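You operate a simulated robot arm through the tools that you are given. There is no shell and no other tool. Be economical: measure what you need, move in short steps, check, and stop when the job is done.

You are at the controls of a simulated two-armed robot. One attempt, no reset.

## Task
Join the green peg and blue block from the top bench drawer.
Fine: press them together: block in the press base, peg on the rests, shut the drawer before the stroke, lever back.

Only the result counts: the job must be done as asked and must still hold three seconds after the hand-in. Knocking over, shifting, dropping, spilling or breaking anything else fails it.

## Robot
Two 6-joint arms with two-finger grippers on one trunk, on a base that drives. Base frame: it is fixed to the floor where the robot stands at the start and does not move with it; the origin is under the middle of the robot, x ahead of it, y to its left, z up. Readings come in m, degrees, newtons and seconds.
The left shoulder is at the start at [0.07, 0.176, 0.959], the right one opposite. With the tool pointing down near the work surface each hand reaches from about 0.48 to 0.8 m from the robot's upright axis, wherever it stands, measured 20 degrees to its own side. Places, roughly: press base [0.7, 0.1, 0.8]; top drawer of the side bench [0.7, 0, 0.7]. Payload 2.45 kg a hand.
The TCP of each hand is the grasp point between the finger pads, 0.026 m short of the fingertips. In the tool frame z runs along the fingers and y along their closing line. Largest opening 0.096 m; the body of the gripper starts 0.069 m behind the TCP.
Orientation is that of the tool frame in the base frame, as a unit quaternion [w, x, y, z]. With the fingers straight down and closing along the base's y, the tool's x points along the base's -x, its y along +y and its z along -z.

## Interface
- The arms move only by the tool jog_arm. It takes "left_steps", "right_steps" or both (then of equal length, played together; a hand with none holds still); each is a list of rows, each a list of 7 numbers: the shift along the base's x, y, z in units of 500 mm (1.0 is 500 mm), then the turn, a rotation vector about the base's x, y, z in units of 120 degrees (1.0 is 120 degrees), then the finger opening in m, from 0 to 0.096. In form: [[tx, ty, tz, ax, ay, az, fingers], ...]. A call has 1 to 20 rows; each row is the pose to reach, as a shift and turn from the pose commanded when the call began. A call with a number of a shift or a turn outside -1 to 1 is refused whole. Rows are played at 5 a second. More than 0.05 m and 8.6 degrees between two rows, or a gripper value outside its range, and nothing of the call is played. Where a pose cannot be reached the arm comes as near as it can. A force on the tool above 40 N (or 10 N above the force at the start of the call, whichever is more), or a blocked arm, ends the call early, and 0.2 s more pass. Each finger halts on what it meets, pressing with about 23 N; the grip force reading is that of the motor and also rises with nothing between the fingers. The clock runs only during rows and for 0.2 s after the last one: add rows that repeat a pose to give the fingers time. It gives the time, the measured TCP pose, the force on the tool (base axes), the opening and the grip force at its end, in the units of the frame above (readings bear some noise), with the torque about the TCP (base axes, N m) and any sound that the robot's microphone picked up, and new pictures: "show" is both (left out), scene, wrist or none (wrist: the cameras of the hands that moved).
- Cameras (640 x 400 px; columns grow to the right, rows downward): "scene" is now at [0.1339, 0.0053, 1.269]; the picture's right is [0.07, -1.00, 0.00], its down [-0.65, -0.04, -0.76] and it looks along [0.76, 0.05, -0.65] (base axes); focal length 214 px, centre (320, 200). "left" rides on the left gripper at [0.082, -0.003, -0.098] in its tool frame; the picture's right is [0.04, 1.00, 0.00], its down [-0.73, 0.03, -0.68] and it looks along [-0.68, 0.03, 0.73] (tool axes); focal length 256 px, centre (320, 200). "right" rides on the right gripper at [0.082, 0.003, -0.098] in its tool frame; the picture's right is [-0.04, 1.00, 0.00], its down [-0.73, -0.03, -0.68] and it looks along [-0.68, -0.03, 0.73] (tool axes); focal length 256 px, centre (320, 200). There is no depth. A picture from a camera that has moved, and an enlarged one, comes with that camera's place and axes in the base frame and with its lens.
- lift_body(by): slides the trunk up (or, below 0, down) by that many m; the arms and the scene camera ride with it, the base frame stays. It gives what a move gives, with no picture.
- steer(legs): drives the robot by 1 to 6 legs, each [ahead, left, turn to the left] in m, m and degrees, along the robot's own axes; the way and the turn of a leg run together, so that a leg with both is an arc; at most 1.5 m and 180 degrees a leg. The arms and the cameras ride along, it lands a little off, and it stops where it bumps. It gives what a move gives, and a new picture of the scene camera.
- pan_tilt(pan, tilt): turns the head with the scene camera to pan (to the left, within 86 degrees either way) and tilt (down, from -29 to 69), counted from straight ahead of the robot. It gives what a move gives, and a new picture of the scene camera.
- close_up(camera, box): a new picture of the part [left, top, right, bottom] of that camera's present view, enlarged. No time passes.
- finish_job(): hands the job in; it is judged then, once.

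Go step by step. Nothing tells you exact positions but the pictures and the camera data: compare them with the known pose of the tool, close in by small moves and look again before you grip or let go. The budget is 120 turns and 260 pictures, counting those below and the enlarged ones. Unless the task says otherwise, let go and move clear before handing in, and close with one line.

The tools are called after "Call:" as name(argument=value, ...) on one line, values as JSON. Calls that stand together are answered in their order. jog_arm: Moves the arms, as the interface text tells. Its arguments: {"type":"object","properties":{"left_steps":{"type":"array"},"right_steps":{"type":"array"},"show":{"type":"string","enum":["both","scene","wrist","none"]}},"required":[]} The other tools are called the same way: lift_body (by) slides the trunk up or down; steer (legs) drives the base; pan_tilt (pan, tilt) turns the head that bears the scene camera; close_up (camera, box) takes an enlarged picture of a part of a camera's view; finish_job () hands the job in.

At the start:

```text
time_s: 0.0
left_tool_pos: [0.5565, 0.3262, 1.2179]
left_tool_rot: [0.002, 0.001, 1.0, 0.0]
left_wrist_force: [0.2, 0.1, -1.2]
left_moment: [0.02, 0.02, 0.04]
left_gripper_width: 0.0961
left_grip_force: 0.0
right_tool_pos: [0.5359, -0.185, 1.2124]
right_tool_rot: [0.0, 0.0, 1.0, 0.0]
right_wrist_force: [0.1, 0.2, -0.6]
right_moment: [0.03, 0.0, 0.01]
right_gripper_width: 0.0962
right_grip_force: 0.1
trunk travel left (down, up): [-0.443, 0.397]
robot x, y, heading: [0.0004, -0.0031, -0.1]
head pan, tilt: [3.7, 40.8]
```

scene: 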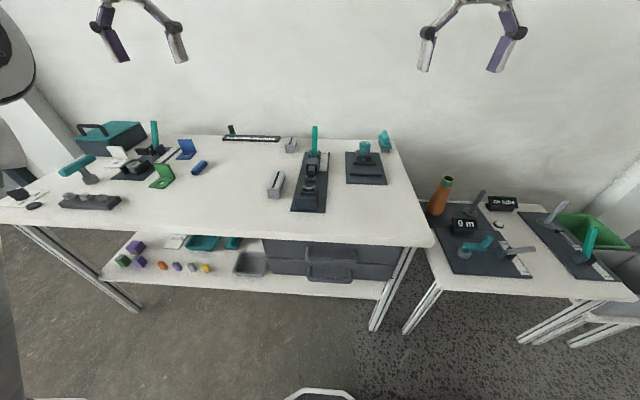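
right: 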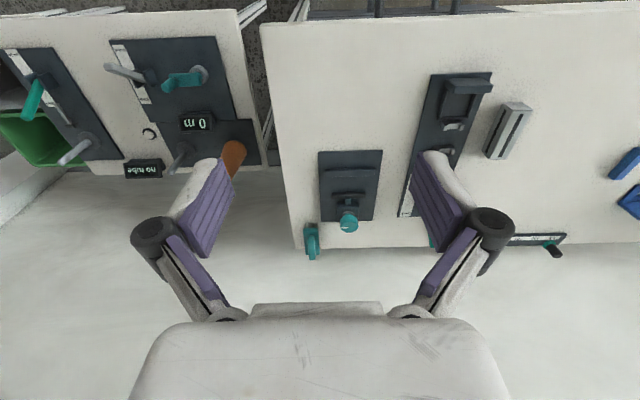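
left: 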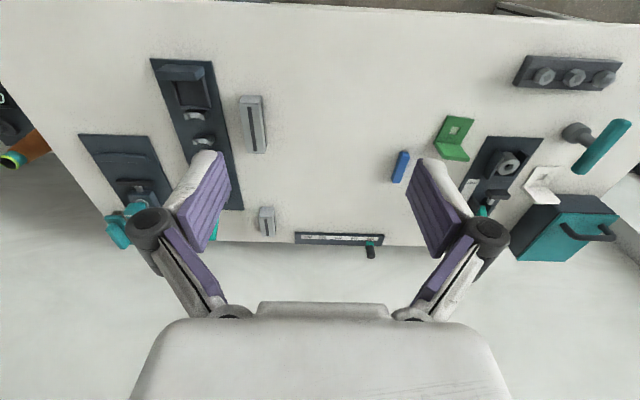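

I see the bench with a dark press-like device with a teal lever near the centre, and a drawer unit under the bench top. I'll zoom in on both before moving.

Call:
close_up(camera="scene", box=[240, 110, 420, 222])

Call:
close_up(camera="scene", box=[220, 220, 440, 330])

Call:
close_up(camera="right", box=[290, 50, 570, 250])

Call:
close_up(camera="left", box=[60, 40, 300, 260])

```text
3.56 times, centred on (330, 166) of scene
camera zoom: at [0.1339, 0.0053, 1.269], right [0.07, -1.0, 0.0], down [-0.65, -0.04, -0.76], along [0.76, 0.05, -0.65], focal length 763 px, centre (284, 321)
```

zoom: 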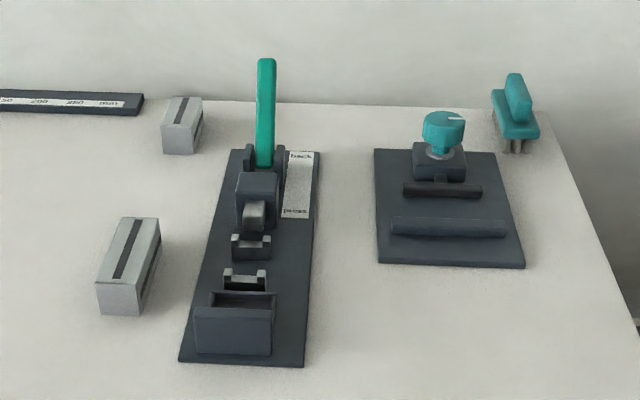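

```text
2.91 times, centred on (330, 275) of scene
camera zoom: at [0.1339, 0.0053, 1.269], right [0.07, -1.0, 0.0], down [-0.65, -0.04, -0.76], along [0.76, 0.05, -0.65], focal length 624 px, centre (291, -18)
```

zoom: 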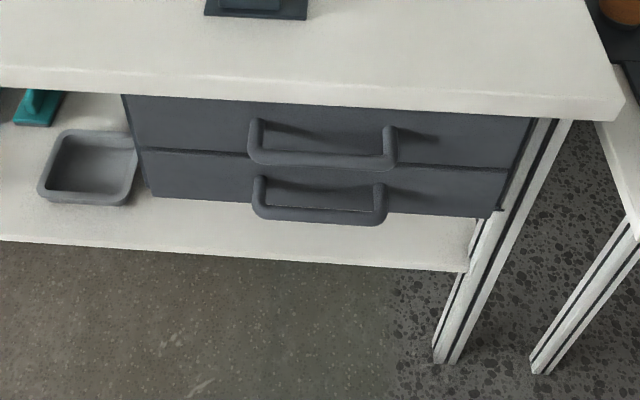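

```text
2.00 times, centred on (430, 150) of right
camera zoom: at [0.4534, -0.1812, 1.3115], right [0.04, 1.0, 0.0], down [0.73, -0.03, 0.68], along [0.68, -0.03, -0.73], focal length 512 px, centre (100, 300)
```

zoom: 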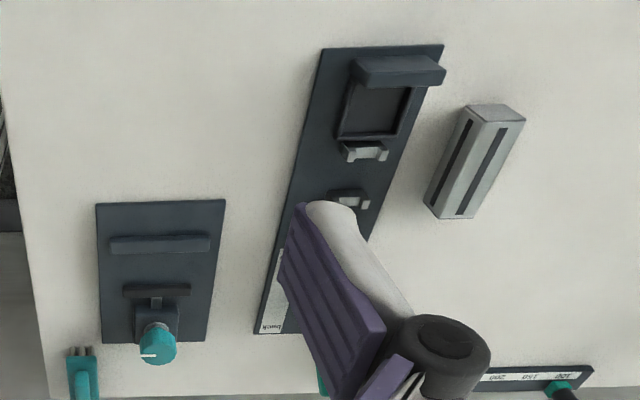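

```text
1.82 times, centred on (180, 150) of left
camera zoom: at [0.4724, 0.3236, 1.3157], right [-0.04, 1.0, 0.0], down [0.73, 0.03, 0.68], along [0.68, 0.03, -0.73], focal length 465 px, centre (574, 291)
```

zoom: 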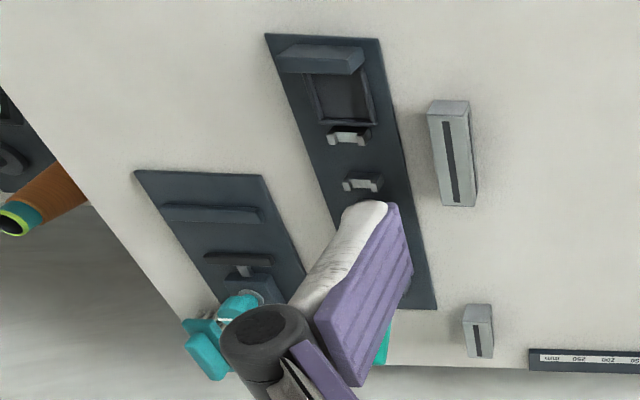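

The device at roughly [0.7, 0.07] is a horizontal press: pocket with front wall, two peg rests, ram, and a lever with back/press marks. The top drawer handle is at about x 0.48, y 0, z 0.69. I'll back up for working room and look at the drawer.

Call:
steer(legs=[[-0.35, 0, 0]])

Call:
lift_body(by=-0.2)

Call:
pan_tilt(pan=0, tilt=25)

```text
time_s: 2.3
left_tool_pos: [0.2016, 0.3241, 1.2169]
left_tool_rot: [0.002, 0.002, 1.0, -0.001]
left_wrist_force: [0.9, -0.7, 0.4]
left_moment: [0.01, 0.01, 0.0]
left_gripper_width: 0.096
left_grip_force: 0.1
right_tool_pos: [0.1801, -0.1867, 1.214]
right_tool_rot: [0.0, 0.002, 1.0, 0.0]
right_wrist_force: [-1.2, 0.5, -1.0]
right_moment: [-0.01, 0.0, -0.01]
right_gripper_width: 0.096
right_grip_force: 0.0
trunk travel left (down, up): [-0.443, 0.397]
robot x, y, heading: [-0.3552, 0.0004, -0.3]
head pan, tilt: [3.7, 40.8]
camera scene: at [-0.221, 0.0056, 1.269], right [0.06, -1.0, 0.0], down [-0.65, -0.04, -0.76], along [0.76, 0.05, -0.65], focal length 214 px, centre (320, 200)
```

scene: 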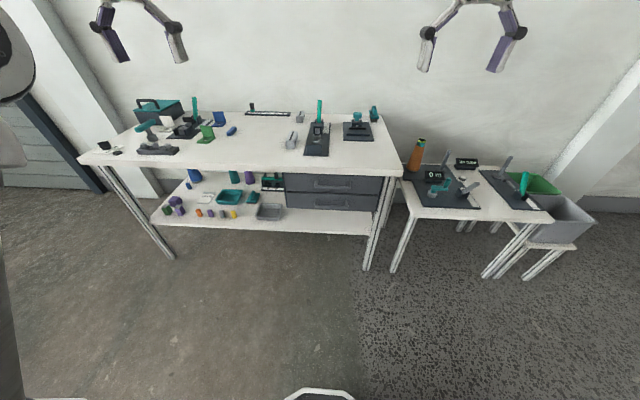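

```text
time_s: 4.5
left_tool_pos: [0.2026, 0.323, 1.0172]
left_tool_rot: [0.001, 0.003, 1.0, 0.001]
left_wrist_force: [0.0, 0.1, 0.4]
left_moment: [0.02, 0.03, -0.01]
left_gripper_width: 0.0959
left_grip_force: 0.0
right_tool_pos: [0.1793, -0.1861, 1.0137]
right_tool_rot: [-0.001, 0.002, 1.0, 0.0]
right_wrist_force: [0.0, -0.7, 0.7]
right_moment: [0.02, 0.02, -0.01]
right_gripper_width: 0.0959
right_grip_force: 0.1
trunk travel left (down, up): [-0.243, 0.597]
robot x, y, heading: [-0.3553, 0.0025, -0.4]
head pan, tilt: [3.7, 40.8]
```

```text
time_s: 5.2
left_tool_pos: [0.2026, 0.3251, 1.0181]
left_tool_rot: [0.001, 0.003, 1.0, 0.0]
left_wrist_force: [0.0, 0.1, -0.2]
left_moment: [0.01, 0.0, -0.02]
left_gripper_width: 0.0961
left_grip_force: 0.1
right_tool_pos: [0.1796, -0.1858, 1.0131]
right_tool_rot: [0.0, 0.002, 1.0, 0.0]
right_wrist_force: [0.6, -0.6, -0.2]
right_moment: [0.0, 0.0, -0.01]
right_gripper_width: 0.0958
right_grip_force: 0.1
trunk travel left (down, up): [-0.243, 0.597]
robot x, y, heading: [-0.3548, -0.001, -0.4]
head pan, tilt: [0.0, 25.0]
camera scene: at [-0.2129, 0.0, 1.0934], right [0.0, -1.0, 0.0], down [-0.42, 0.0, -0.91], along [0.91, 0.0, -0.42], focal length 214 px, centre (320, 200)
```

scene: 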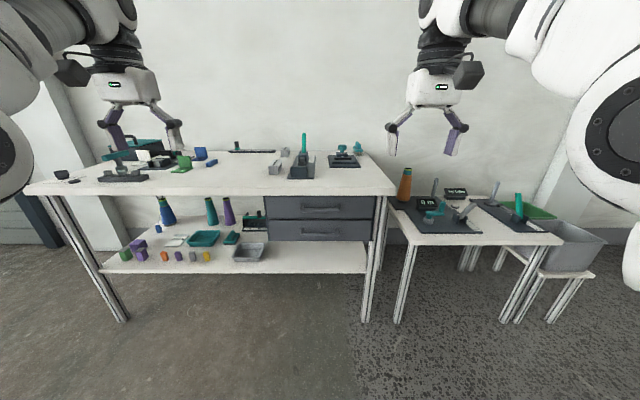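

Call:
close_up(camera="scene", box=[240, 170, 400, 270])

Call:
close_up(camera="scene", box=[230, 120, 390, 220])

```text
4.00 times, centred on (320, 220) of scene
camera zoom: at [-0.2129, 0.0, 1.0934], right [0.0, -1.0, 0.0], down [-0.42, 0.0, -0.91], along [0.91, 0.0, -0.42], focal length 858 px, centre (320, 120)
```

zoom: 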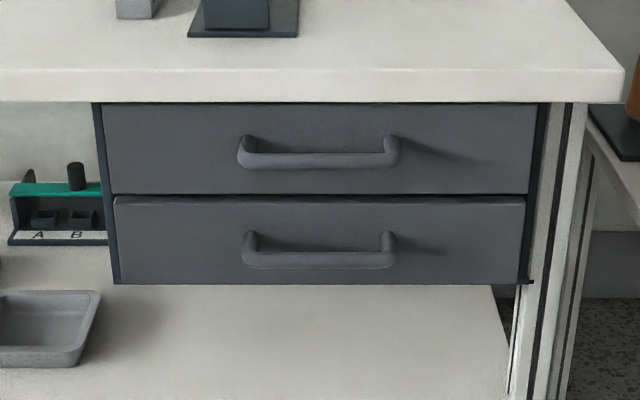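

```text
4.00 times, centred on (310, 170) of scene
camera zoom: at [-0.2129, 0.0, 1.0934], right [0.0, -1.0, 0.0], down [-0.42, 0.0, -0.91], along [0.91, 0.0, -0.42], focal length 858 px, centre (360, 320)
```

zoom: 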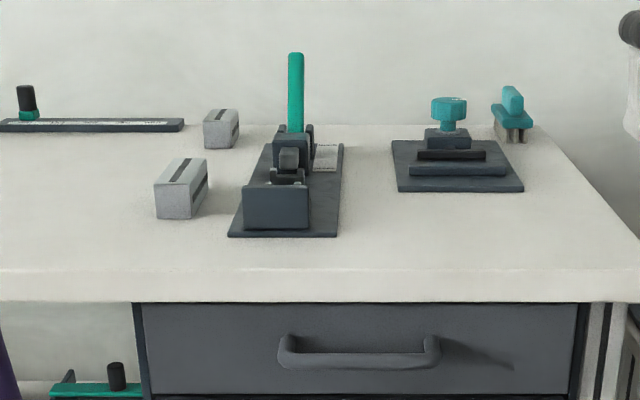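

Triangulating from the two views, the top handle bar is at about x 0.497, y 0, z 0.724 and the bench edge is at x 0.535, z 0.80. I'll turn the right hand to point forward, closing vertically, ahead of the bar.

Call:
jog_arm(right_steps=[[0.0275, 0.0233, -0.0363, 0.0361, -0.0361, -0.0361, 0.096], [0.055, 0.0465, -0.0725, 0.0721, -0.0721, -0.0721, 0.09], [0.0825, 0.0698, -0.1088, 0.1082, -0.1082, -0.1082, 0.08], [0.11, 0.093, -0.145, 0.1443, -0.1443, -0.1443, 0.07], [0.1375, 0.1163, -0.1813, 0.1803, -0.1803, -0.1803, 0.064], [0.165, 0.1395, -0.2175, 0.2164, -0.2164, -0.2164, 0.064], [0.1925, 0.1628, -0.2538, 0.2524, -0.2524, -0.2524, 0.064], [0.22, 0.186, -0.29, 0.2885, -0.2885, -0.2885, 0.064], [0.2475, 0.2093, -0.3263, 0.3246, -0.3246, -0.3246, 0.064], [0.275, 0.2325, -0.3625, 0.3606, -0.3606, -0.3606, 0.064], [0.3025, 0.2558, -0.3988, 0.3967, -0.3967, -0.3967, 0.064], [0.33, 0.279, -0.435, 0.4328, -0.4328, -0.4328, 0.064], [0.3575, 0.3023, -0.4713, 0.4688, -0.4688, -0.4688, 0.064], [0.385, 0.3255, -0.5075, 0.5049, -0.5049, -0.5049, 0.064], [0.4125, 0.3488, -0.5438, 0.5409, -0.5409, -0.5409, 0.064], [0.44, 0.372, -0.58, 0.577, -0.577, -0.577, 0.064], [0.44, 0.372, -0.58, 0.577, -0.577, -0.577, 0.064]])

```text
time_s: 9.0
left_tool_pos: [0.2021, 0.324, 1.0178]
left_tool_rot: [0.002, 0.001, 1.0, -0.001]
left_wrist_force: [0.4, -0.1, 0.1]
left_moment: [0.01, 0.01, 0.0]
left_gripper_width: 0.0959
left_grip_force: 0.0
right_tool_pos: [0.3897, -0.084, 0.864]
right_tool_rot: [0.392, 0.49, 0.609, 0.486]
right_wrist_force: [0.7, -0.4, 0.4]
right_moment: [0.01, -0.01, 0.02]
right_gripper_width: 0.0644
right_grip_force: 0.0
right hand out of reach, approached as far as the arm can: row 12, 13, 14, 15, 16, 17
trunk travel left (down, up): [-0.243, 0.597]
robot x, y, heading: [-0.3534, 0.003, -0.3]
head pan, tilt: [0.0, 25.0]
stopped in row 17 (right hand): the arm was blocked; the commanded pose is now the measured one
camera scene: at [-0.2129, -0.0003, 1.0935], right [0.0, -1.0, 0.0], down [-0.42, 0.0, -0.91], along [0.91, 0.0, -0.42], focal length 214 px, centre (320, 200)
camera right: at [0.2798, -0.0251, 0.8894], right [0.22, 0.01, 0.97], down [-0.5, -0.86, 0.12], along [0.84, -0.51, -0.19], focal length 256 px, centre (320, 200)
```

scene: 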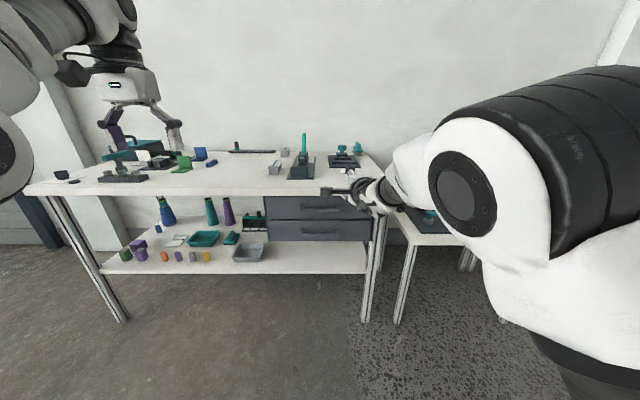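
right: 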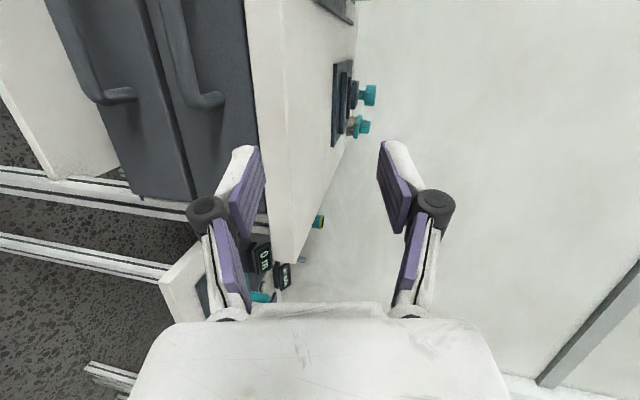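

The arm stopped short, but the hand points forward with a vertical closing line, which suits the bar. I'll bring it into line using the trunk and base.

Call:
lift_body(by=-0.138)

Call:
steer(legs=[[0.0, 0.07, 0]])

Call:
jog_arm(right_steps=[[0, 0, 0, 0, 0, 0, 0.064]], show="wrist")

```text
time_s: 10.7
left_tool_pos: [0.2025, 0.3243, 0.8801]
left_tool_rot: [0.002, 0.003, 1.0, 0.0]
left_wrist_force: [0.4, 0.5, 0.3]
left_moment: [0.0, -0.04, 0.02]
left_gripper_width: 0.0961
left_grip_force: 0.1
right_tool_pos: [0.3905, -0.0841, 0.7252]
right_tool_rot: [0.393, 0.489, 0.609, 0.485]
right_wrist_force: [0.0, 0.4, -0.2]
right_moment: [-0.02, -0.03, 0.0]
right_gripper_width: 0.0641
right_grip_force: 0.1
trunk travel left (down, up): [-0.105, 0.735]
robot x, y, heading: [-0.3555, -0.0003, -0.1]
head pan, tilt: [0.0, 25.0]
```

```text
time_s: 11.7
left_tool_pos: [0.2036, 0.3948, 0.8787]
left_tool_rot: [0.001, 0.004, 1.0, -0.002]
left_wrist_force: [-0.1, -0.7, -0.3]
left_moment: [-0.06, -0.02, -0.03]
left_gripper_width: 0.096
left_grip_force: 0.1
right_tool_pos: [0.3918, -0.0137, 0.7246]
right_tool_rot: [0.393, 0.49, 0.609, 0.484]
right_wrist_force: [-0.1, -0.3, -1.0]
right_moment: [0.0, 0.0, -0.03]
right_gripper_width: 0.0642
right_grip_force: 0.1
trunk travel left (down, up): [-0.105, 0.735]
robot x, y, heading: [-0.3529, 0.0708, -0.6]
head pan, tilt: [0.0, 25.0]
camera scene: at [-0.2124, 0.0716, 0.9555], right [-0.01, -1.0, 0.0], down [-0.42, 0.0, -0.91], along [0.91, -0.01, -0.42], focal length 214 px, centre (320, 200)
```

scene: 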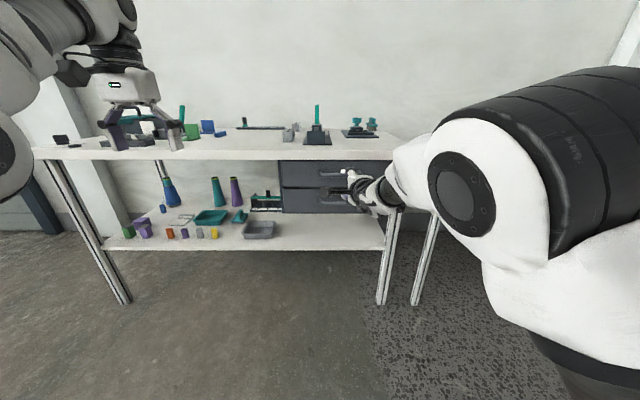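

```text
time_s: 12.1
left_tool_pos: [0.2029, 0.3955, 0.8792]
left_tool_rot: [0.003, 0.003, 1.0, 0.001]
left_wrist_force: [-0.3, 0.6, -0.8]
left_moment: [-0.02, 0.01, -0.01]
left_gripper_width: 0.0962
left_grip_force: 0.0
right_tool_pos: [0.3907, -0.0144, 0.7269]
right_tool_rot: [0.392, 0.492, 0.607, 0.486]
right_wrist_force: [-0.8, -0.2, -0.3]
right_moment: [-0.01, 0.0, 0.02]
right_gripper_width: 0.0642
right_grip_force: 0.0
trunk travel left (down, up): [-0.105, 0.735]
robot x, y, heading: [-0.3505, 0.0699, -0.6]
head pan, tilt: [0.0, 25.0]
camera right: at [0.2805, 0.0446, 0.7511], right [0.22, 0.01, 0.97], down [-0.5, -0.86, 0.12], along [0.84, -0.51, -0.19], focal length 256 px, centre (320, 200)
```

right: 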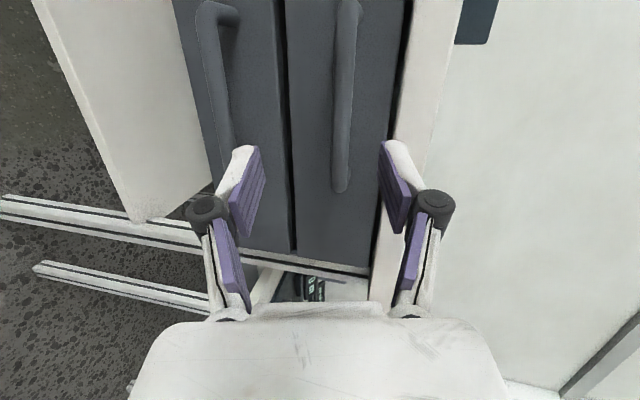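

The wrist view agrees: bar at z 0.723, spanning y ±0.073, centred between the fingers. I'll drive forward 0.10 m so the bar lies between the pads, then close.

Call:
steer(legs=[[0.101, 0, 0]])

Call:
jog_arm(right_steps=[[0, 0, 0, 0, 0, 0, 0.064]], show="wrist")

```text
time_s: 13.3
left_tool_pos: [0.3062, 0.3938, 0.8781]
left_tool_rot: [0.001, 0.004, 1.0, 0.0]
left_wrist_force: [-0.1, -0.2, -0.9]
left_moment: [-0.01, 0.03, -0.03]
left_gripper_width: 0.0959
left_grip_force: 0.0
right_tool_pos: [0.4936, -0.0161, 0.7256]
right_tool_rot: [0.392, 0.492, 0.608, 0.485]
right_wrist_force: [-0.1, -0.1, 0.0]
right_moment: [0.01, -0.04, 0.03]
right_gripper_width: 0.0643
right_grip_force: 0.0
trunk travel left (down, up): [-0.105, 0.735]
robot x, y, heading: [-0.252, 0.0702, -0.3]
head pan, tilt: [0.0, 25.0]
camera scene: at [-0.109, 0.0702, 0.9553], right [-0.01, -1.0, 0.0], down [-0.42, 0.0, -0.91], along [0.91, -0.01, -0.42], focal length 214 px, centre (320, 200)
```

scene: 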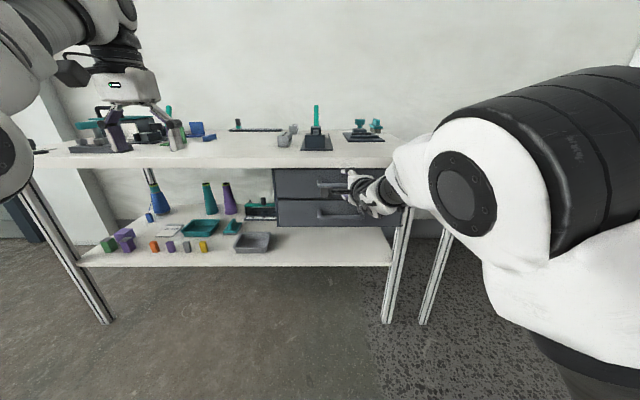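

```text
time_s: 13.7
left_tool_pos: [0.3062, 0.3937, 0.8783]
left_tool_rot: [0.001, 0.004, 1.0, 0.0]
left_wrist_force: [-0.3, 0.0, 0.3]
left_moment: [0.0, -0.02, -0.02]
left_gripper_width: 0.096
left_grip_force: 0.0
right_tool_pos: [0.4926, -0.0171, 0.7259]
right_tool_rot: [0.393, 0.491, 0.608, 0.485]
right_wrist_force: [0.1, -0.3, -0.1]
right_moment: [-0.01, -0.01, 0.0]
right_gripper_width: 0.0642
right_grip_force: 0.0
trunk travel left (down, up): [-0.105, 0.735]
robot x, y, heading: [-0.2482, 0.0719, -0.5]
head pan, tilt: [0.0, 25.0]
camera right: at [0.3834, 0.0429, 0.7512], right [0.22, 0.01, 0.97], down [-0.5, -0.86, 0.12], along [0.84, -0.52, -0.19], focal length 256 px, centre (320, 200)
```

right: 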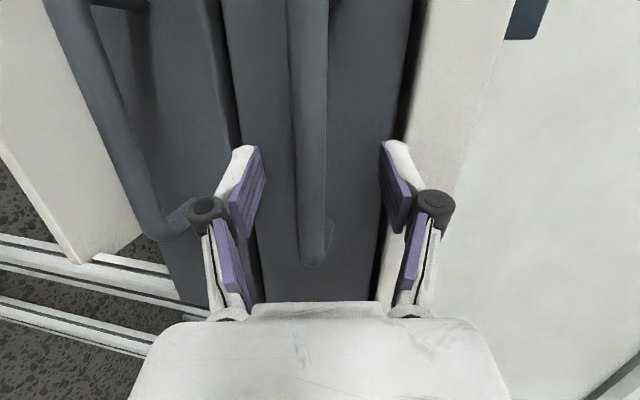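

The bar sits at the grasp point between the pads. Closing on it now.

Call:
jog_arm(right_steps=[[0, 0, 0, 0, 0, 0, 0.03], [0, 0, 0, 0, 0, 0, 0.0], [0, 0, 0, 0, 0, 0, 0.0], [0, 0, 0, 0, 0, 0, 0.0]], show="wrist")

```text
time_s: 14.6
left_tool_pos: [0.306, 0.3942, 0.8787]
left_tool_rot: [0.001, 0.004, 1.0, 0.0]
left_wrist_force: [0.1, -0.8, -0.4]
left_moment: [0.03, 0.02, 0.06]
left_gripper_width: 0.0961
left_grip_force: 0.0
right_tool_pos: [0.4926, -0.0179, 0.7209]
right_tool_rot: [0.39, 0.494, 0.609, 0.483]
right_wrist_force: [-3.8, 7.5, -10.4]
right_moment: [1.1, -0.01, 0.2]
right_gripper_width: 0.0156
right_grip_force: 41.3
trunk travel left (down, up): [-0.105, 0.735]
robot x, y, heading: [-0.2489, 0.0709, -0.5]
head pan, tilt: [0.0, 25.0]
stopped in row 4 (right hand): the force on the tool passed its limit at 42 N (the readings are from after the stop); the commanded pose is now the measured one
camera right: at [0.3832, 0.0427, 0.7475], right [0.23, 0.01, 0.97], down [-0.5, -0.86, 0.13], along [0.83, -0.52, -0.2], focal length 256 px, centre (320, 200)
```

right: 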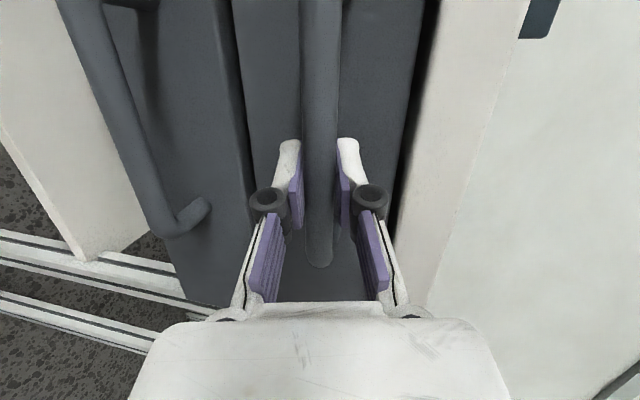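

Bar gripped (opening 15.6 mm). I'll pull the drawer by backing the base.

Call:
steer(legs=[[-0.1, 0, 0], [-0.1, 0, 0]])

```text
time_s: 16.5
left_tool_pos: [0.1062, 0.3944, 0.8781]
left_tool_rot: [0.001, 0.005, 1.0, 0.0]
left_wrist_force: [0.1, 0.3, -0.6]
left_moment: [0.01, 0.02, 0.02]
left_gripper_width: 0.0962
left_grip_force: 0.1
right_tool_pos: [0.2932, -0.0164, 0.7213]
right_tool_rot: [0.391, 0.494, 0.608, 0.483]
right_wrist_force: [-0.7, 4.9, -10.3]
right_moment: [1.02, 0.04, -0.22]
right_gripper_width: 0.0155
right_grip_force: 41.4
trunk travel left (down, up): [-0.105, 0.735]
robot x, y, heading: [-0.4547, 0.0714, -0.5]
head pan, tilt: [0.0, 25.0]
camera scene: at [-0.3092, 0.0719, 0.9554], right [-0.01, -1.0, 0.0], down [-0.42, 0.0, -0.91], along [0.91, -0.01, -0.42], focal length 214 px, centre (320, 200)
```

scene: 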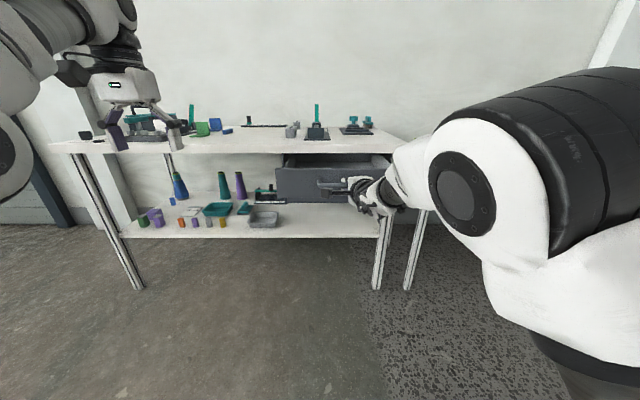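

The drawer came out 0.2 m. I'll release, back off, then raise the trunk to look inside.

Call:
jog_arm(right_steps=[[0, 0, 0, 0, 0, 0, 0.03], [0, 0, 0, 0, 0, 0, 0.064], [0, 0, 0, 0, 0, 0, 0.064]], show="none")

Call:
steer(legs=[[-0.12, 0, 0]])

Call:
lift_body(by=0.338)

Call:
pan_tilt(pan=0, tilt=40)

```text
time_s: 17.3
left_tool_pos: [0.1058, 0.3942, 0.879]
left_tool_rot: [0.002, 0.005, 1.0, 0.0]
left_wrist_force: [0.6, 0.6, -1.0]
left_moment: [0.01, -0.01, 0.01]
left_gripper_width: 0.096
left_grip_force: 0.0
right_tool_pos: [0.2935, -0.0171, 0.7231]
right_tool_rot: [0.391, 0.495, 0.608, 0.482]
right_wrist_force: [0.2, -0.3, -0.4]
right_moment: [0.02, -0.01, 0.01]
right_gripper_width: 0.0641
right_grip_force: 0.0
trunk travel left (down, up): [-0.105, 0.735]
robot x, y, heading: [-0.4505, 0.0738, -0.6]
head pan, tilt: [0.0, 25.0]
```

```text
time_s: 18.5
left_tool_pos: [-0.0164, 0.3949, 0.8799]
left_tool_rot: [0.002, 0.005, 1.0, 0.0]
left_wrist_force: [0.3, -0.8, 0.6]
left_moment: [0.01, -0.02, 0.02]
left_gripper_width: 0.0956
left_grip_force: 0.1
right_tool_pos: [0.1701, -0.0154, 0.7225]
right_tool_rot: [0.392, 0.494, 0.608, 0.482]
right_wrist_force: [-0.3, 0.2, 0.1]
right_moment: [0.0, -0.01, 0.03]
right_gripper_width: 0.0645
right_grip_force: 0.1
trunk travel left (down, up): [-0.105, 0.735]
robot x, y, heading: [-0.5752, 0.0765, -0.5]
head pan, tilt: [0.0, 25.0]
camera scene: at [-0.4326, 0.0726, 0.9556], right [-0.01, -1.0, 0.0], down [-0.42, 0.0, -0.91], along [0.91, -0.01, -0.42], focal length 214 px, centre (320, 200)
```

scene: 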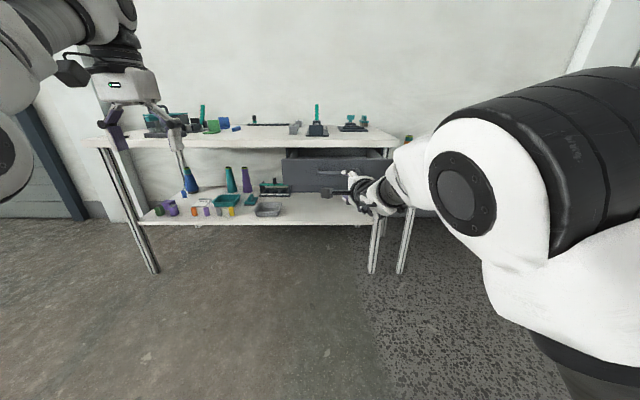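

```text
time_s: 21.9
left_tool_pos: [-0.0161, 0.3951, 1.2177]
left_tool_rot: [0.002, 0.004, 1.0, 0.0]
left_wrist_force: [-0.3, -0.2, 0.0]
left_moment: [0.01, 0.0, 0.02]
left_gripper_width: 0.0959
left_grip_force: 0.1
right_tool_pos: [0.1703, -0.0159, 1.0598]
right_tool_rot: [0.39, 0.494, 0.608, 0.484]
right_wrist_force: [-0.6, 0.6, -0.1]
right_moment: [0.0, 0.0, -0.01]
right_gripper_width: 0.064
right_grip_force: 0.0
trunk travel left (down, up): [-0.443, 0.397]
robot x, y, heading: [-0.5756, 0.0736, -0.5]
head pan, tilt: [0.0, 25.0]
```

```text
time_s: 22.6
left_tool_pos: [-0.0162, 0.3957, 1.2175]
left_tool_rot: [0.002, 0.004, 1.0, 0.001]
left_wrist_force: [0.2, 0.3, -0.1]
left_moment: [0.0, -0.01, 0.0]
left_gripper_width: 0.0956
left_grip_force: 0.1
right_tool_pos: [0.1699, -0.0166, 1.0604]
right_tool_rot: [0.391, 0.495, 0.608, 0.482]
right_wrist_force: [0.2, -0.4, 0.2]
right_moment: [0.0, -0.03, -0.02]
right_gripper_width: 0.0639
right_grip_force: 0.1
trunk travel left (down, up): [-0.443, 0.397]
robot x, y, heading: [-0.5743, 0.0751, -0.7]
head pan, tilt: [0.0, 40.0]
camera scene: at [-0.4391, 0.0728, 1.2702], right [-0.01, -1.0, 0.0], down [-0.64, 0.01, -0.77], along [0.77, -0.01, -0.64], focal length 214 px, centre (320, 200)
```

scene: 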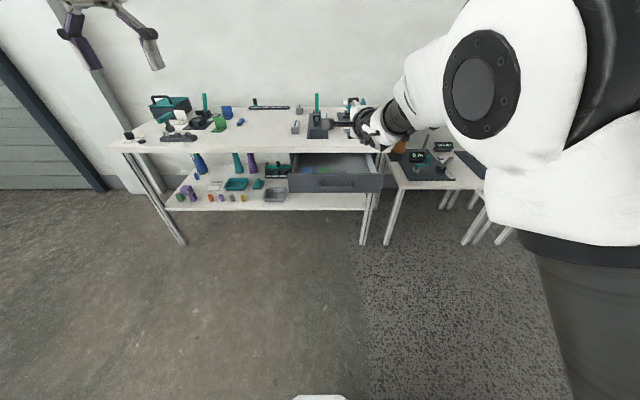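

Green and blue parts are visible inside the drawer. I'll turn the right hand back to pointing down and retract it for a clear view.

Call:
jog_arm(right_steps=[[-0.03, -0.014, 0.021, -0.038, 0.0308, 0.039, 0.064], [-0.06, -0.028, 0.043, -0.076, 0.0616, 0.078, 0.064], [-0.09, -0.043, 0.064, -0.114, 0.0924, 0.117, 0.064], [-0.12, -0.057, 0.086, -0.152, 0.1231, 0.156, 0.064], [-0.15, -0.071, 0.107, -0.19, 0.1539, 0.195, 0.064], [-0.18, -0.086, 0.129, -0.228, 0.1847, 0.234, 0.064], [-0.21, -0.1, 0.15, -0.266, 0.2155, 0.273, 0.064], [-0.24, -0.114, 0.171, -0.304, 0.2463, 0.312, 0.064], [-0.27, -0.129, 0.193, -0.342, 0.2771, 0.351, 0.064], [-0.3, -0.143, 0.214, -0.38, 0.3079, 0.39, 0.064], [-0.33, -0.157, 0.236, -0.418, 0.3386, 0.429, 0.064], [-0.36, -0.171, 0.257, -0.456, 0.3694, 0.468, 0.064], [-0.39, -0.186, 0.279, -0.494, 0.4002, 0.507, 0.064], [-0.42, -0.2, 0.3, -0.532, 0.431, 0.546, 0.064], [-0.42, -0.2, 0.3, -0.532, 0.431, 0.546, 0.064]], show="none")

Call:
steer(legs=[[0.17, 0.0, 0.6]])

Call:
pan_tilt(pan=0, tilt=45)

```text
time_s: 25.8
left_tool_pos: [-0.0145, 0.3957, 1.2162]
left_tool_rot: [0.001, 0.004, 1.0, 0.0]
left_wrist_force: [-0.9, -1.4, -0.7]
left_moment: [-0.04, -0.02, -0.03]
left_gripper_width: 0.0957
left_grip_force: 0.0
right_tool_pos: [-0.0376, -0.1168, 1.2105]
right_tool_rot: [-0.002, -0.001, 1.0, 0.002]
right_wrist_force: [0.3, -0.4, 0.1]
right_moment: [-0.01, -0.01, -0.03]
right_gripper_width: 0.0642
right_grip_force: 0.0
trunk travel left (down, up): [-0.443, 0.397]
robot x, y, heading: [-0.5749, 0.0729, -0.6]
head pan, tilt: [0.0, 40.0]
```

```text
time_s: 27.3
left_tool_pos: [0.1535, 0.403, 1.2159]
left_tool_rot: [0.002, -0.003, 1.0, -0.001]
left_wrist_force: [0.7, 0.2, -0.5]
left_moment: [0.0, 0.05, 0.01]
left_gripper_width: 0.0958
left_grip_force: 0.0
right_tool_pos: [0.1385, -0.1083, 1.2095]
right_tool_rot: [0.001, -0.008, 1.0, 0.001]
right_wrist_force: [1.2, -0.4, 0.0]
right_moment: [0.03, 0.04, 0.0]
right_gripper_width: 0.064
right_grip_force: 0.2
trunk travel left (down, up): [-0.443, 0.397]
robot x, y, heading: [-0.4004, 0.0754, 0.3]
head pan, tilt: [0.0, 40.0]
camera scene: at [-0.2657, 0.0745, 1.2701], right [0.01, -1.0, 0.0], down [-0.64, 0.0, -0.77], along [0.77, 0.01, -0.64], focal length 214 px, centre (320, 200)
```

scene: 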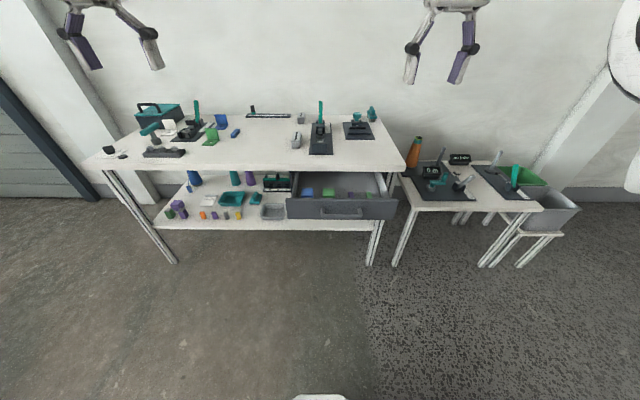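

```text
time_s: 28.0
left_tool_pos: [0.1523, 0.4042, 1.2169]
left_tool_rot: [0.001, -0.003, 1.0, -0.001]
left_wrist_force: [0.6, 0.0, 0.4]
left_moment: [-0.03, 0.04, 0.04]
left_gripper_width: 0.0959
left_grip_force: 0.0
right_tool_pos: [0.1388, -0.1094, 1.2112]
right_tool_rot: [0.001, -0.009, 1.0, 0.001]
right_wrist_force: [0.0, 0.3, 0.3]
right_moment: [0.0, -0.01, 0.03]
right_gripper_width: 0.064
right_grip_force: 0.0
trunk travel left (down, up): [-0.443, 0.397]
robot x, y, heading: [-0.402, 0.0722, 0.4]
head pan, tilt: [0.0, 45.0]
camera scene: at [-0.2695, 0.0746, 1.2629], right [0.01, -1.0, 0.0], down [-0.71, 0.0, -0.71], along [0.71, 0.0, -0.71], focal length 214 px, centre (320, 200)
```

scene: 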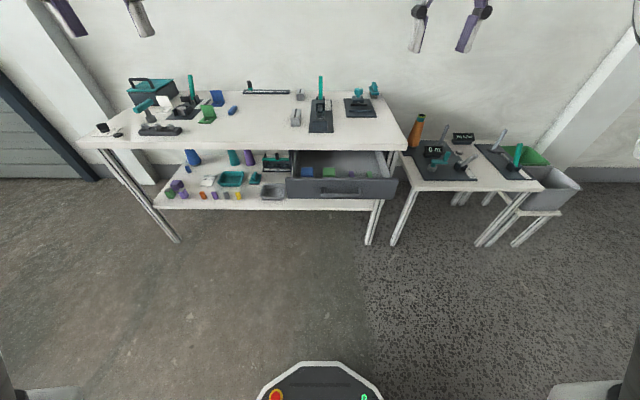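

Call:
close_up(camera="scene", box=[280, 135, 408, 215])

Call:
close_up(camera="scene", box=[280, 70, 408, 150])

```text
5.00 times, centred on (344, 175) of scene
camera zoom: at [-0.2695, 0.0746, 1.2629], right [0.01, -1.0, 0.0], down [-0.71, 0.0, -0.71], along [0.71, 0.0, -0.71], focal length 1072 px, centre (200, 325)
```

zoom: 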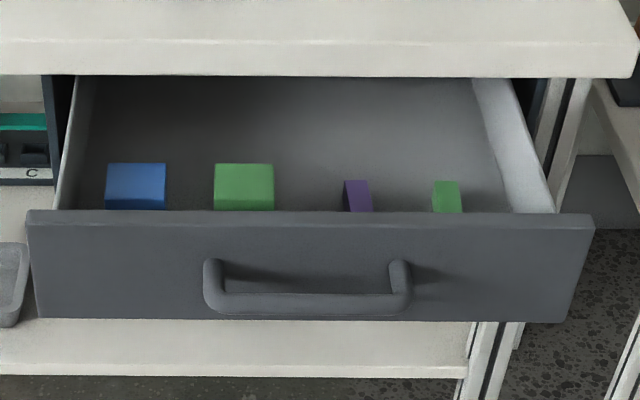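

```text
5.00 times, centred on (344, 110) of scene
camera zoom: at [-0.2695, 0.0746, 1.2629], right [0.01, -1.0, 0.0], down [-0.71, 0.0, -0.71], along [0.71, 0.0, -0.71], focal length 1072 px, centre (200, 650)
```

zoom: 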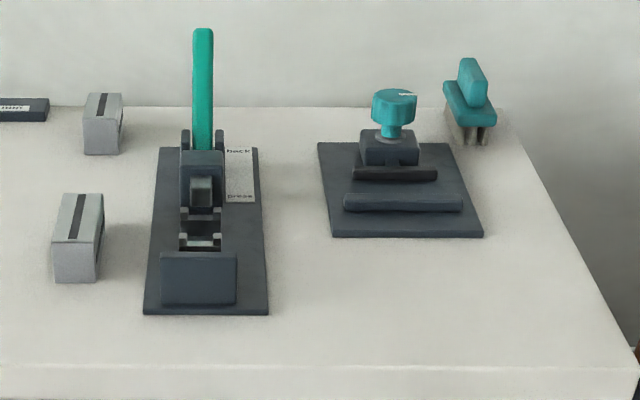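

The drawer holds a blue block (y≈0.13), a green block, a purple peg and the green peg (y≈-0.13). I'll drive closer and put the left hand over the blue block, the right over the green peg.

Call:
steer(legs=[[0.2, 0.0, -0.4]])

Call:
jog_arm(left_steps=[[0, -0.07, -0.07, 0, 0, 0, 0.09], [-0.01, -0.14, -0.14, 0, 0, 0, 0.09], [-0.02, -0.21, -0.21, 0, 0, 0, 0.09], [-0.03, -0.28, -0.28, 0, 0, 0, 0.09], [-0.04, -0.35, -0.35, 0, 0, 0, 0.09], [-0.06, -0.42, -0.42, 0, 0, 0, 0.09], [-0.08, -0.49, -0.49, 0, 0, 0, 0.09], [-0.1, -0.556, -0.56, 0, 0, 0, 0.09], [-0.11, -0.556, -0.6, 0, 0, 0, 0.09]], right_steps=[[0, -0.01, -0.07, 0, 0, 0, 0.09], [-0.01, -0.02, -0.14, 0, 0, 0, 0.09], [-0.02, -0.03, -0.21, 0, 0, 0, 0.09], [-0.03, -0.04, -0.28, 0, 0, 0, 0.09], [-0.04, -0.04, -0.35, 0, 0, 0, 0.09], [-0.06, -0.04, -0.42, 0, 0, 0, 0.09], [-0.08, -0.04, -0.49, 0, 0, 0, 0.09], [-0.1, -0.04, -0.56, 0, 0, 0, 0.09], [-0.11, -0.04, -0.6, 0, 0, 0, 0.09]])

```text
time_s: 29.6
left_tool_pos: [0.3566, 0.3989, 1.2171]
left_tool_rot: [0.002, 0.002, 1.0, 0.0]
left_wrist_force: [0.7, -0.9, 0.0]
left_moment: [0.0, 0.06, 0.04]
left_gripper_width: 0.096
left_grip_force: 0.1
right_tool_pos: [0.3358, -0.114, 1.2099]
right_tool_rot: [-0.001, -0.003, 1.0, 0.001]
right_wrist_force: [0.8, -0.1, 0.1]
right_moment: [0.02, 0.06, 0.0]
right_gripper_width: 0.064
right_grip_force: 0.0
trunk travel left (down, up): [-0.443, 0.397]
robot x, y, heading: [-0.2024, 0.0719, -0.3]
head pan, tilt: [0.0, 45.0]
camera scene: at [-0.0701, 0.0734, 1.2629], right [0.0, -1.0, 0.0], down [-0.71, 0.0, -0.71], along [0.71, 0.0, -0.71], focal length 214 px, centre (320, 200)
```

scene: 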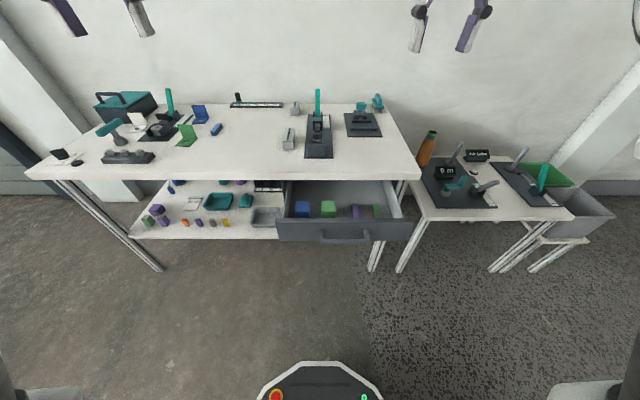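

```text
refused: row 6 steps farther than a row can; nothing moved
```

Row steps slightly too large; I'll resend with smaller steps.

Call:
jog_arm(left_steps=[[-0.01, -0.05, -0.055, 0, 0, 0, 0.09], [-0.02, -0.1, -0.11, 0, 0, 0, 0.09], [-0.03, -0.15, -0.165, 0, 0, 0, 0.09], [-0.04, -0.2, -0.22, 0, 0, 0, 0.09], [-0.05, -0.25, -0.275, 0, 0, 0, 0.09], [-0.06, -0.3, -0.33, 0, 0, 0, 0.09], [-0.07, -0.35, -0.385, 0, 0, 0, 0.09], [-0.08, -0.4, -0.44, 0, 0, 0, 0.09], [-0.09, -0.45, -0.495, 0, 0, 0, 0.09], [-0.1, -0.5, -0.55, 0, 0, 0, 0.09], [-0.11, -0.546, -0.6, 0, 0, 0, 0.09]], right_steps=[[-0.01, 0, -0.055, 0, 0, 0, 0.09], [-0.02, -0.01, -0.11, 0, 0, 0, 0.09], [-0.03, -0.01, -0.165, 0, 0, 0, 0.09], [-0.03, -0.02, -0.22, 0, 0, 0, 0.09], [-0.03, -0.02, -0.275, 0, 0, 0, 0.09], [-0.04, -0.02, -0.33, 0, 0, 0, 0.09], [-0.05, -0.03, -0.385, 0, 0, 0, 0.09], [-0.06, -0.03, -0.44, 0, 0, 0, 0.09], [-0.07, -0.03, -0.495, 0, 0, 0, 0.09], [-0.08, -0.03, -0.55, 0, 0, 0, 0.09], [-0.08, -0.03, -0.6, 0, 0, 0, 0.09]])

```text
time_s: 31.9
left_tool_pos: [0.3322, 0.1787, 0.9419]
left_tool_rot: [0.01, -0.012, 0.999, -0.031]
left_wrist_force: [0.5, -0.4, 0.0]
left_moment: [0.01, 0.07, 0.01]
left_gripper_width: 0.09
left_grip_force: 0.0
left hand out of reach, approached as far as the arm can: row 10, 11
right_tool_pos: [0.2968, -0.1308, 0.9104]
right_tool_rot: [0.0, -0.003, 1.0, 0.001]
right_wrist_force: [0.2, 0.7, 0.0]
right_moment: [-0.01, 0.01, -0.02]
right_gripper_width: 0.0899
right_grip_force: 0.1
trunk travel left (down, up): [-0.443, 0.397]
robot x, y, heading: [-0.2004, 0.0737, -0.3]
head pan, tilt: [0.0, 45.0]
camera scene: at [-0.0688, 0.0729, 1.2627], right [0.0, -1.0, 0.0], down [-0.71, 0.0, -0.71], along [0.71, 0.0, -0.71], focal length 214 px, centre (320, 200)
camera right: at [0.2147, -0.1278, 1.0086], right [0.03, 1.0, 0.0], down [0.73, -0.03, 0.68], along [0.68, -0.02, -0.74], focal length 256 px, centre (320, 200)
camera left: at [0.2479, 0.1799, 1.0397], right [-0.06, 1.0, -0.06], down [0.72, 0.09, 0.69], along [0.69, 0.0, -0.72], focal length 256 px, centre (320, 200)
```

scene: 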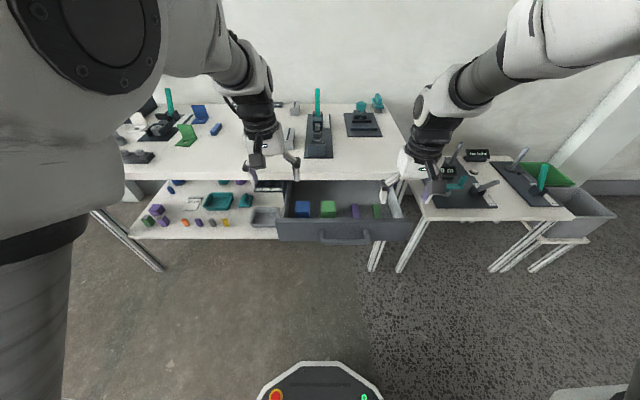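
right: 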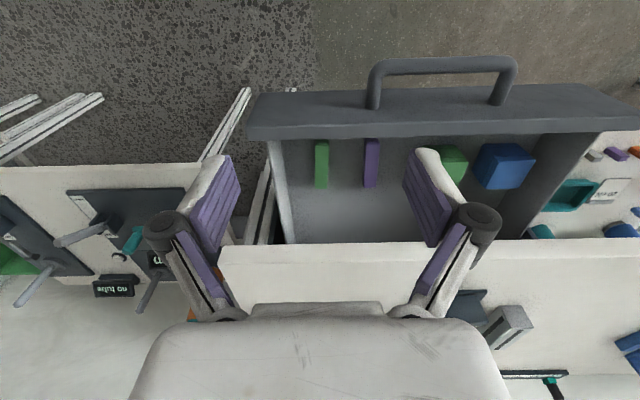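
left: 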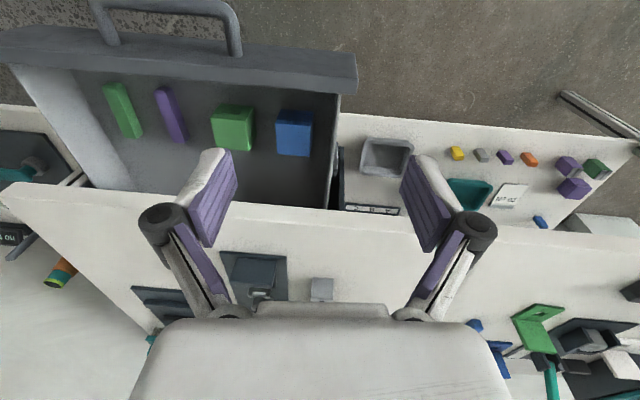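

Call:
close_up(camera="left", box=[80, 60, 340, 220])

Call:
close_up(camera="right", box=[270, 110, 560, 290])

```text
2.46 times, centred on (210, 140) of left
camera zoom: at [0.2479, 0.1799, 1.0397], right [-0.06, 1.0, -0.06], down [0.72, 0.09, 0.69], along [0.69, 0.0, -0.72], focal length 630 px, centre (591, 348)
```

zoom: 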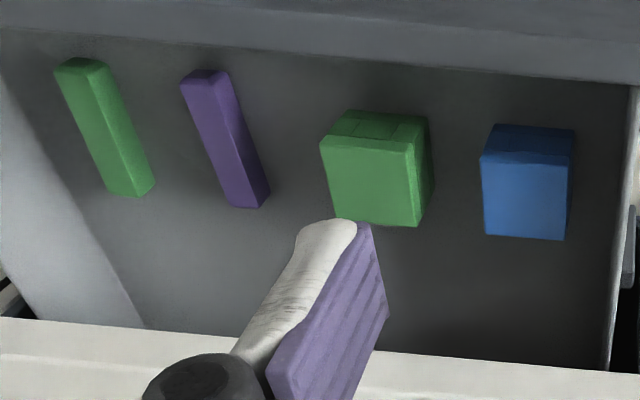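

```text
2.21 times, centred on (415, 200) of right
camera zoom: at [0.2147, -0.1278, 1.0086], right [0.03, 1.0, 0.0], down [0.73, -0.03, 0.68], along [0.68, -0.02, -0.74], focal length 565 px, centre (110, 200)
```

zoom: 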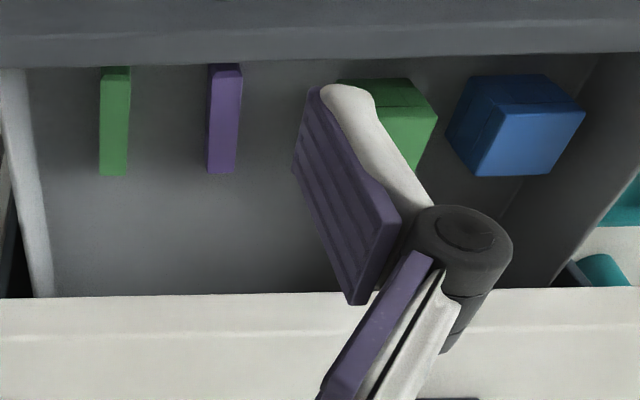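

Call:
close_up(camera="left", box=[262, 95, 326, 165])

Call:
close_up(camera="left", box=[200, 95, 264, 160])

Call:
close_up(camera="right", box=[460, 130, 550, 200])

Call:
close_up(camera="scene", box=[280, 190, 400, 225])

```text
5.71 times, centred on (294, 130) of left
camera zoom: at [0.2479, 0.1799, 1.0397], right [-0.06, 1.0, -0.06], down [0.72, 0.09, 0.69], along [0.69, 0.0, -0.72], focal length 1463 px, centre (469, 600)
```

zoom: 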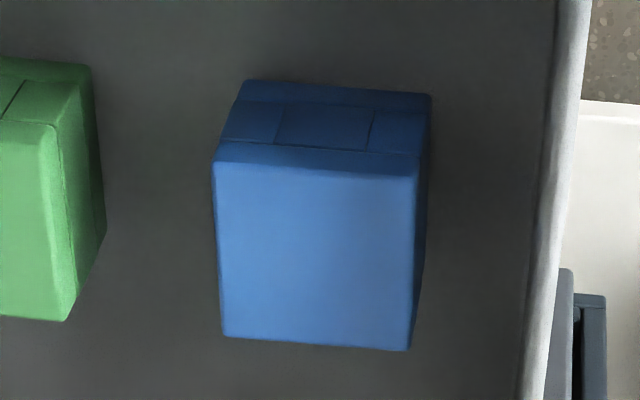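

```text
6.15 times, centred on (232, 128) of left
camera zoom: at [0.2479, 0.1799, 1.0397], right [-0.06, 1.0, -0.06], down [0.72, 0.09, 0.69], along [0.69, 0.0, -0.72], focal length 1575 px, centre (862, 646)
```

zoom: 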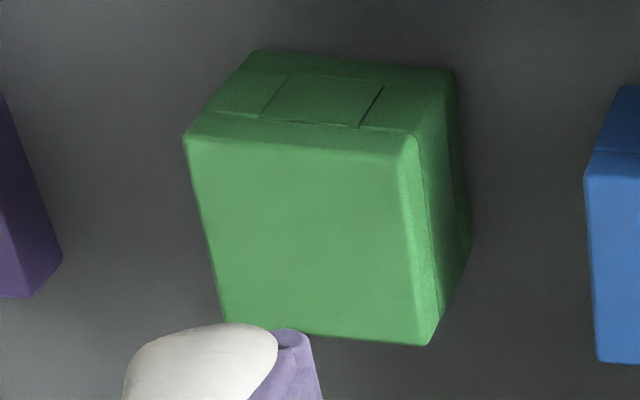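

```text
5.71 times, centred on (505, 165) of right
camera zoom: at [0.2147, -0.1278, 1.0086], right [0.03, 1.0, 0.0], down [0.73, -0.03, 0.68], along [0.68, -0.02, -0.74], focal length 1463 px, centre (-737, 400)
```

zoom: 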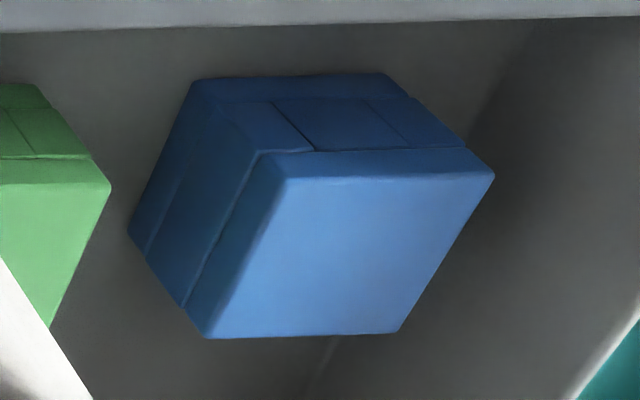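

```text
5.33 times, centred on (340, 208) of scene
camera zoom: at [-0.0688, 0.0729, 1.2627], right [0.0, -1.0, 0.0], down [-0.71, 0.0, -0.71], along [0.71, 0.0, -0.71], focal length 1144 px, centre (213, 160)
```

zoom: 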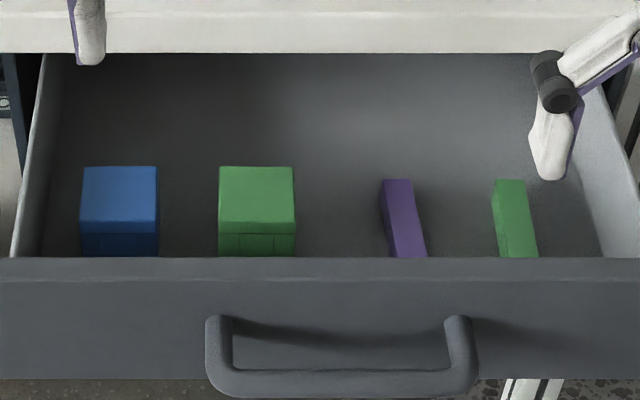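

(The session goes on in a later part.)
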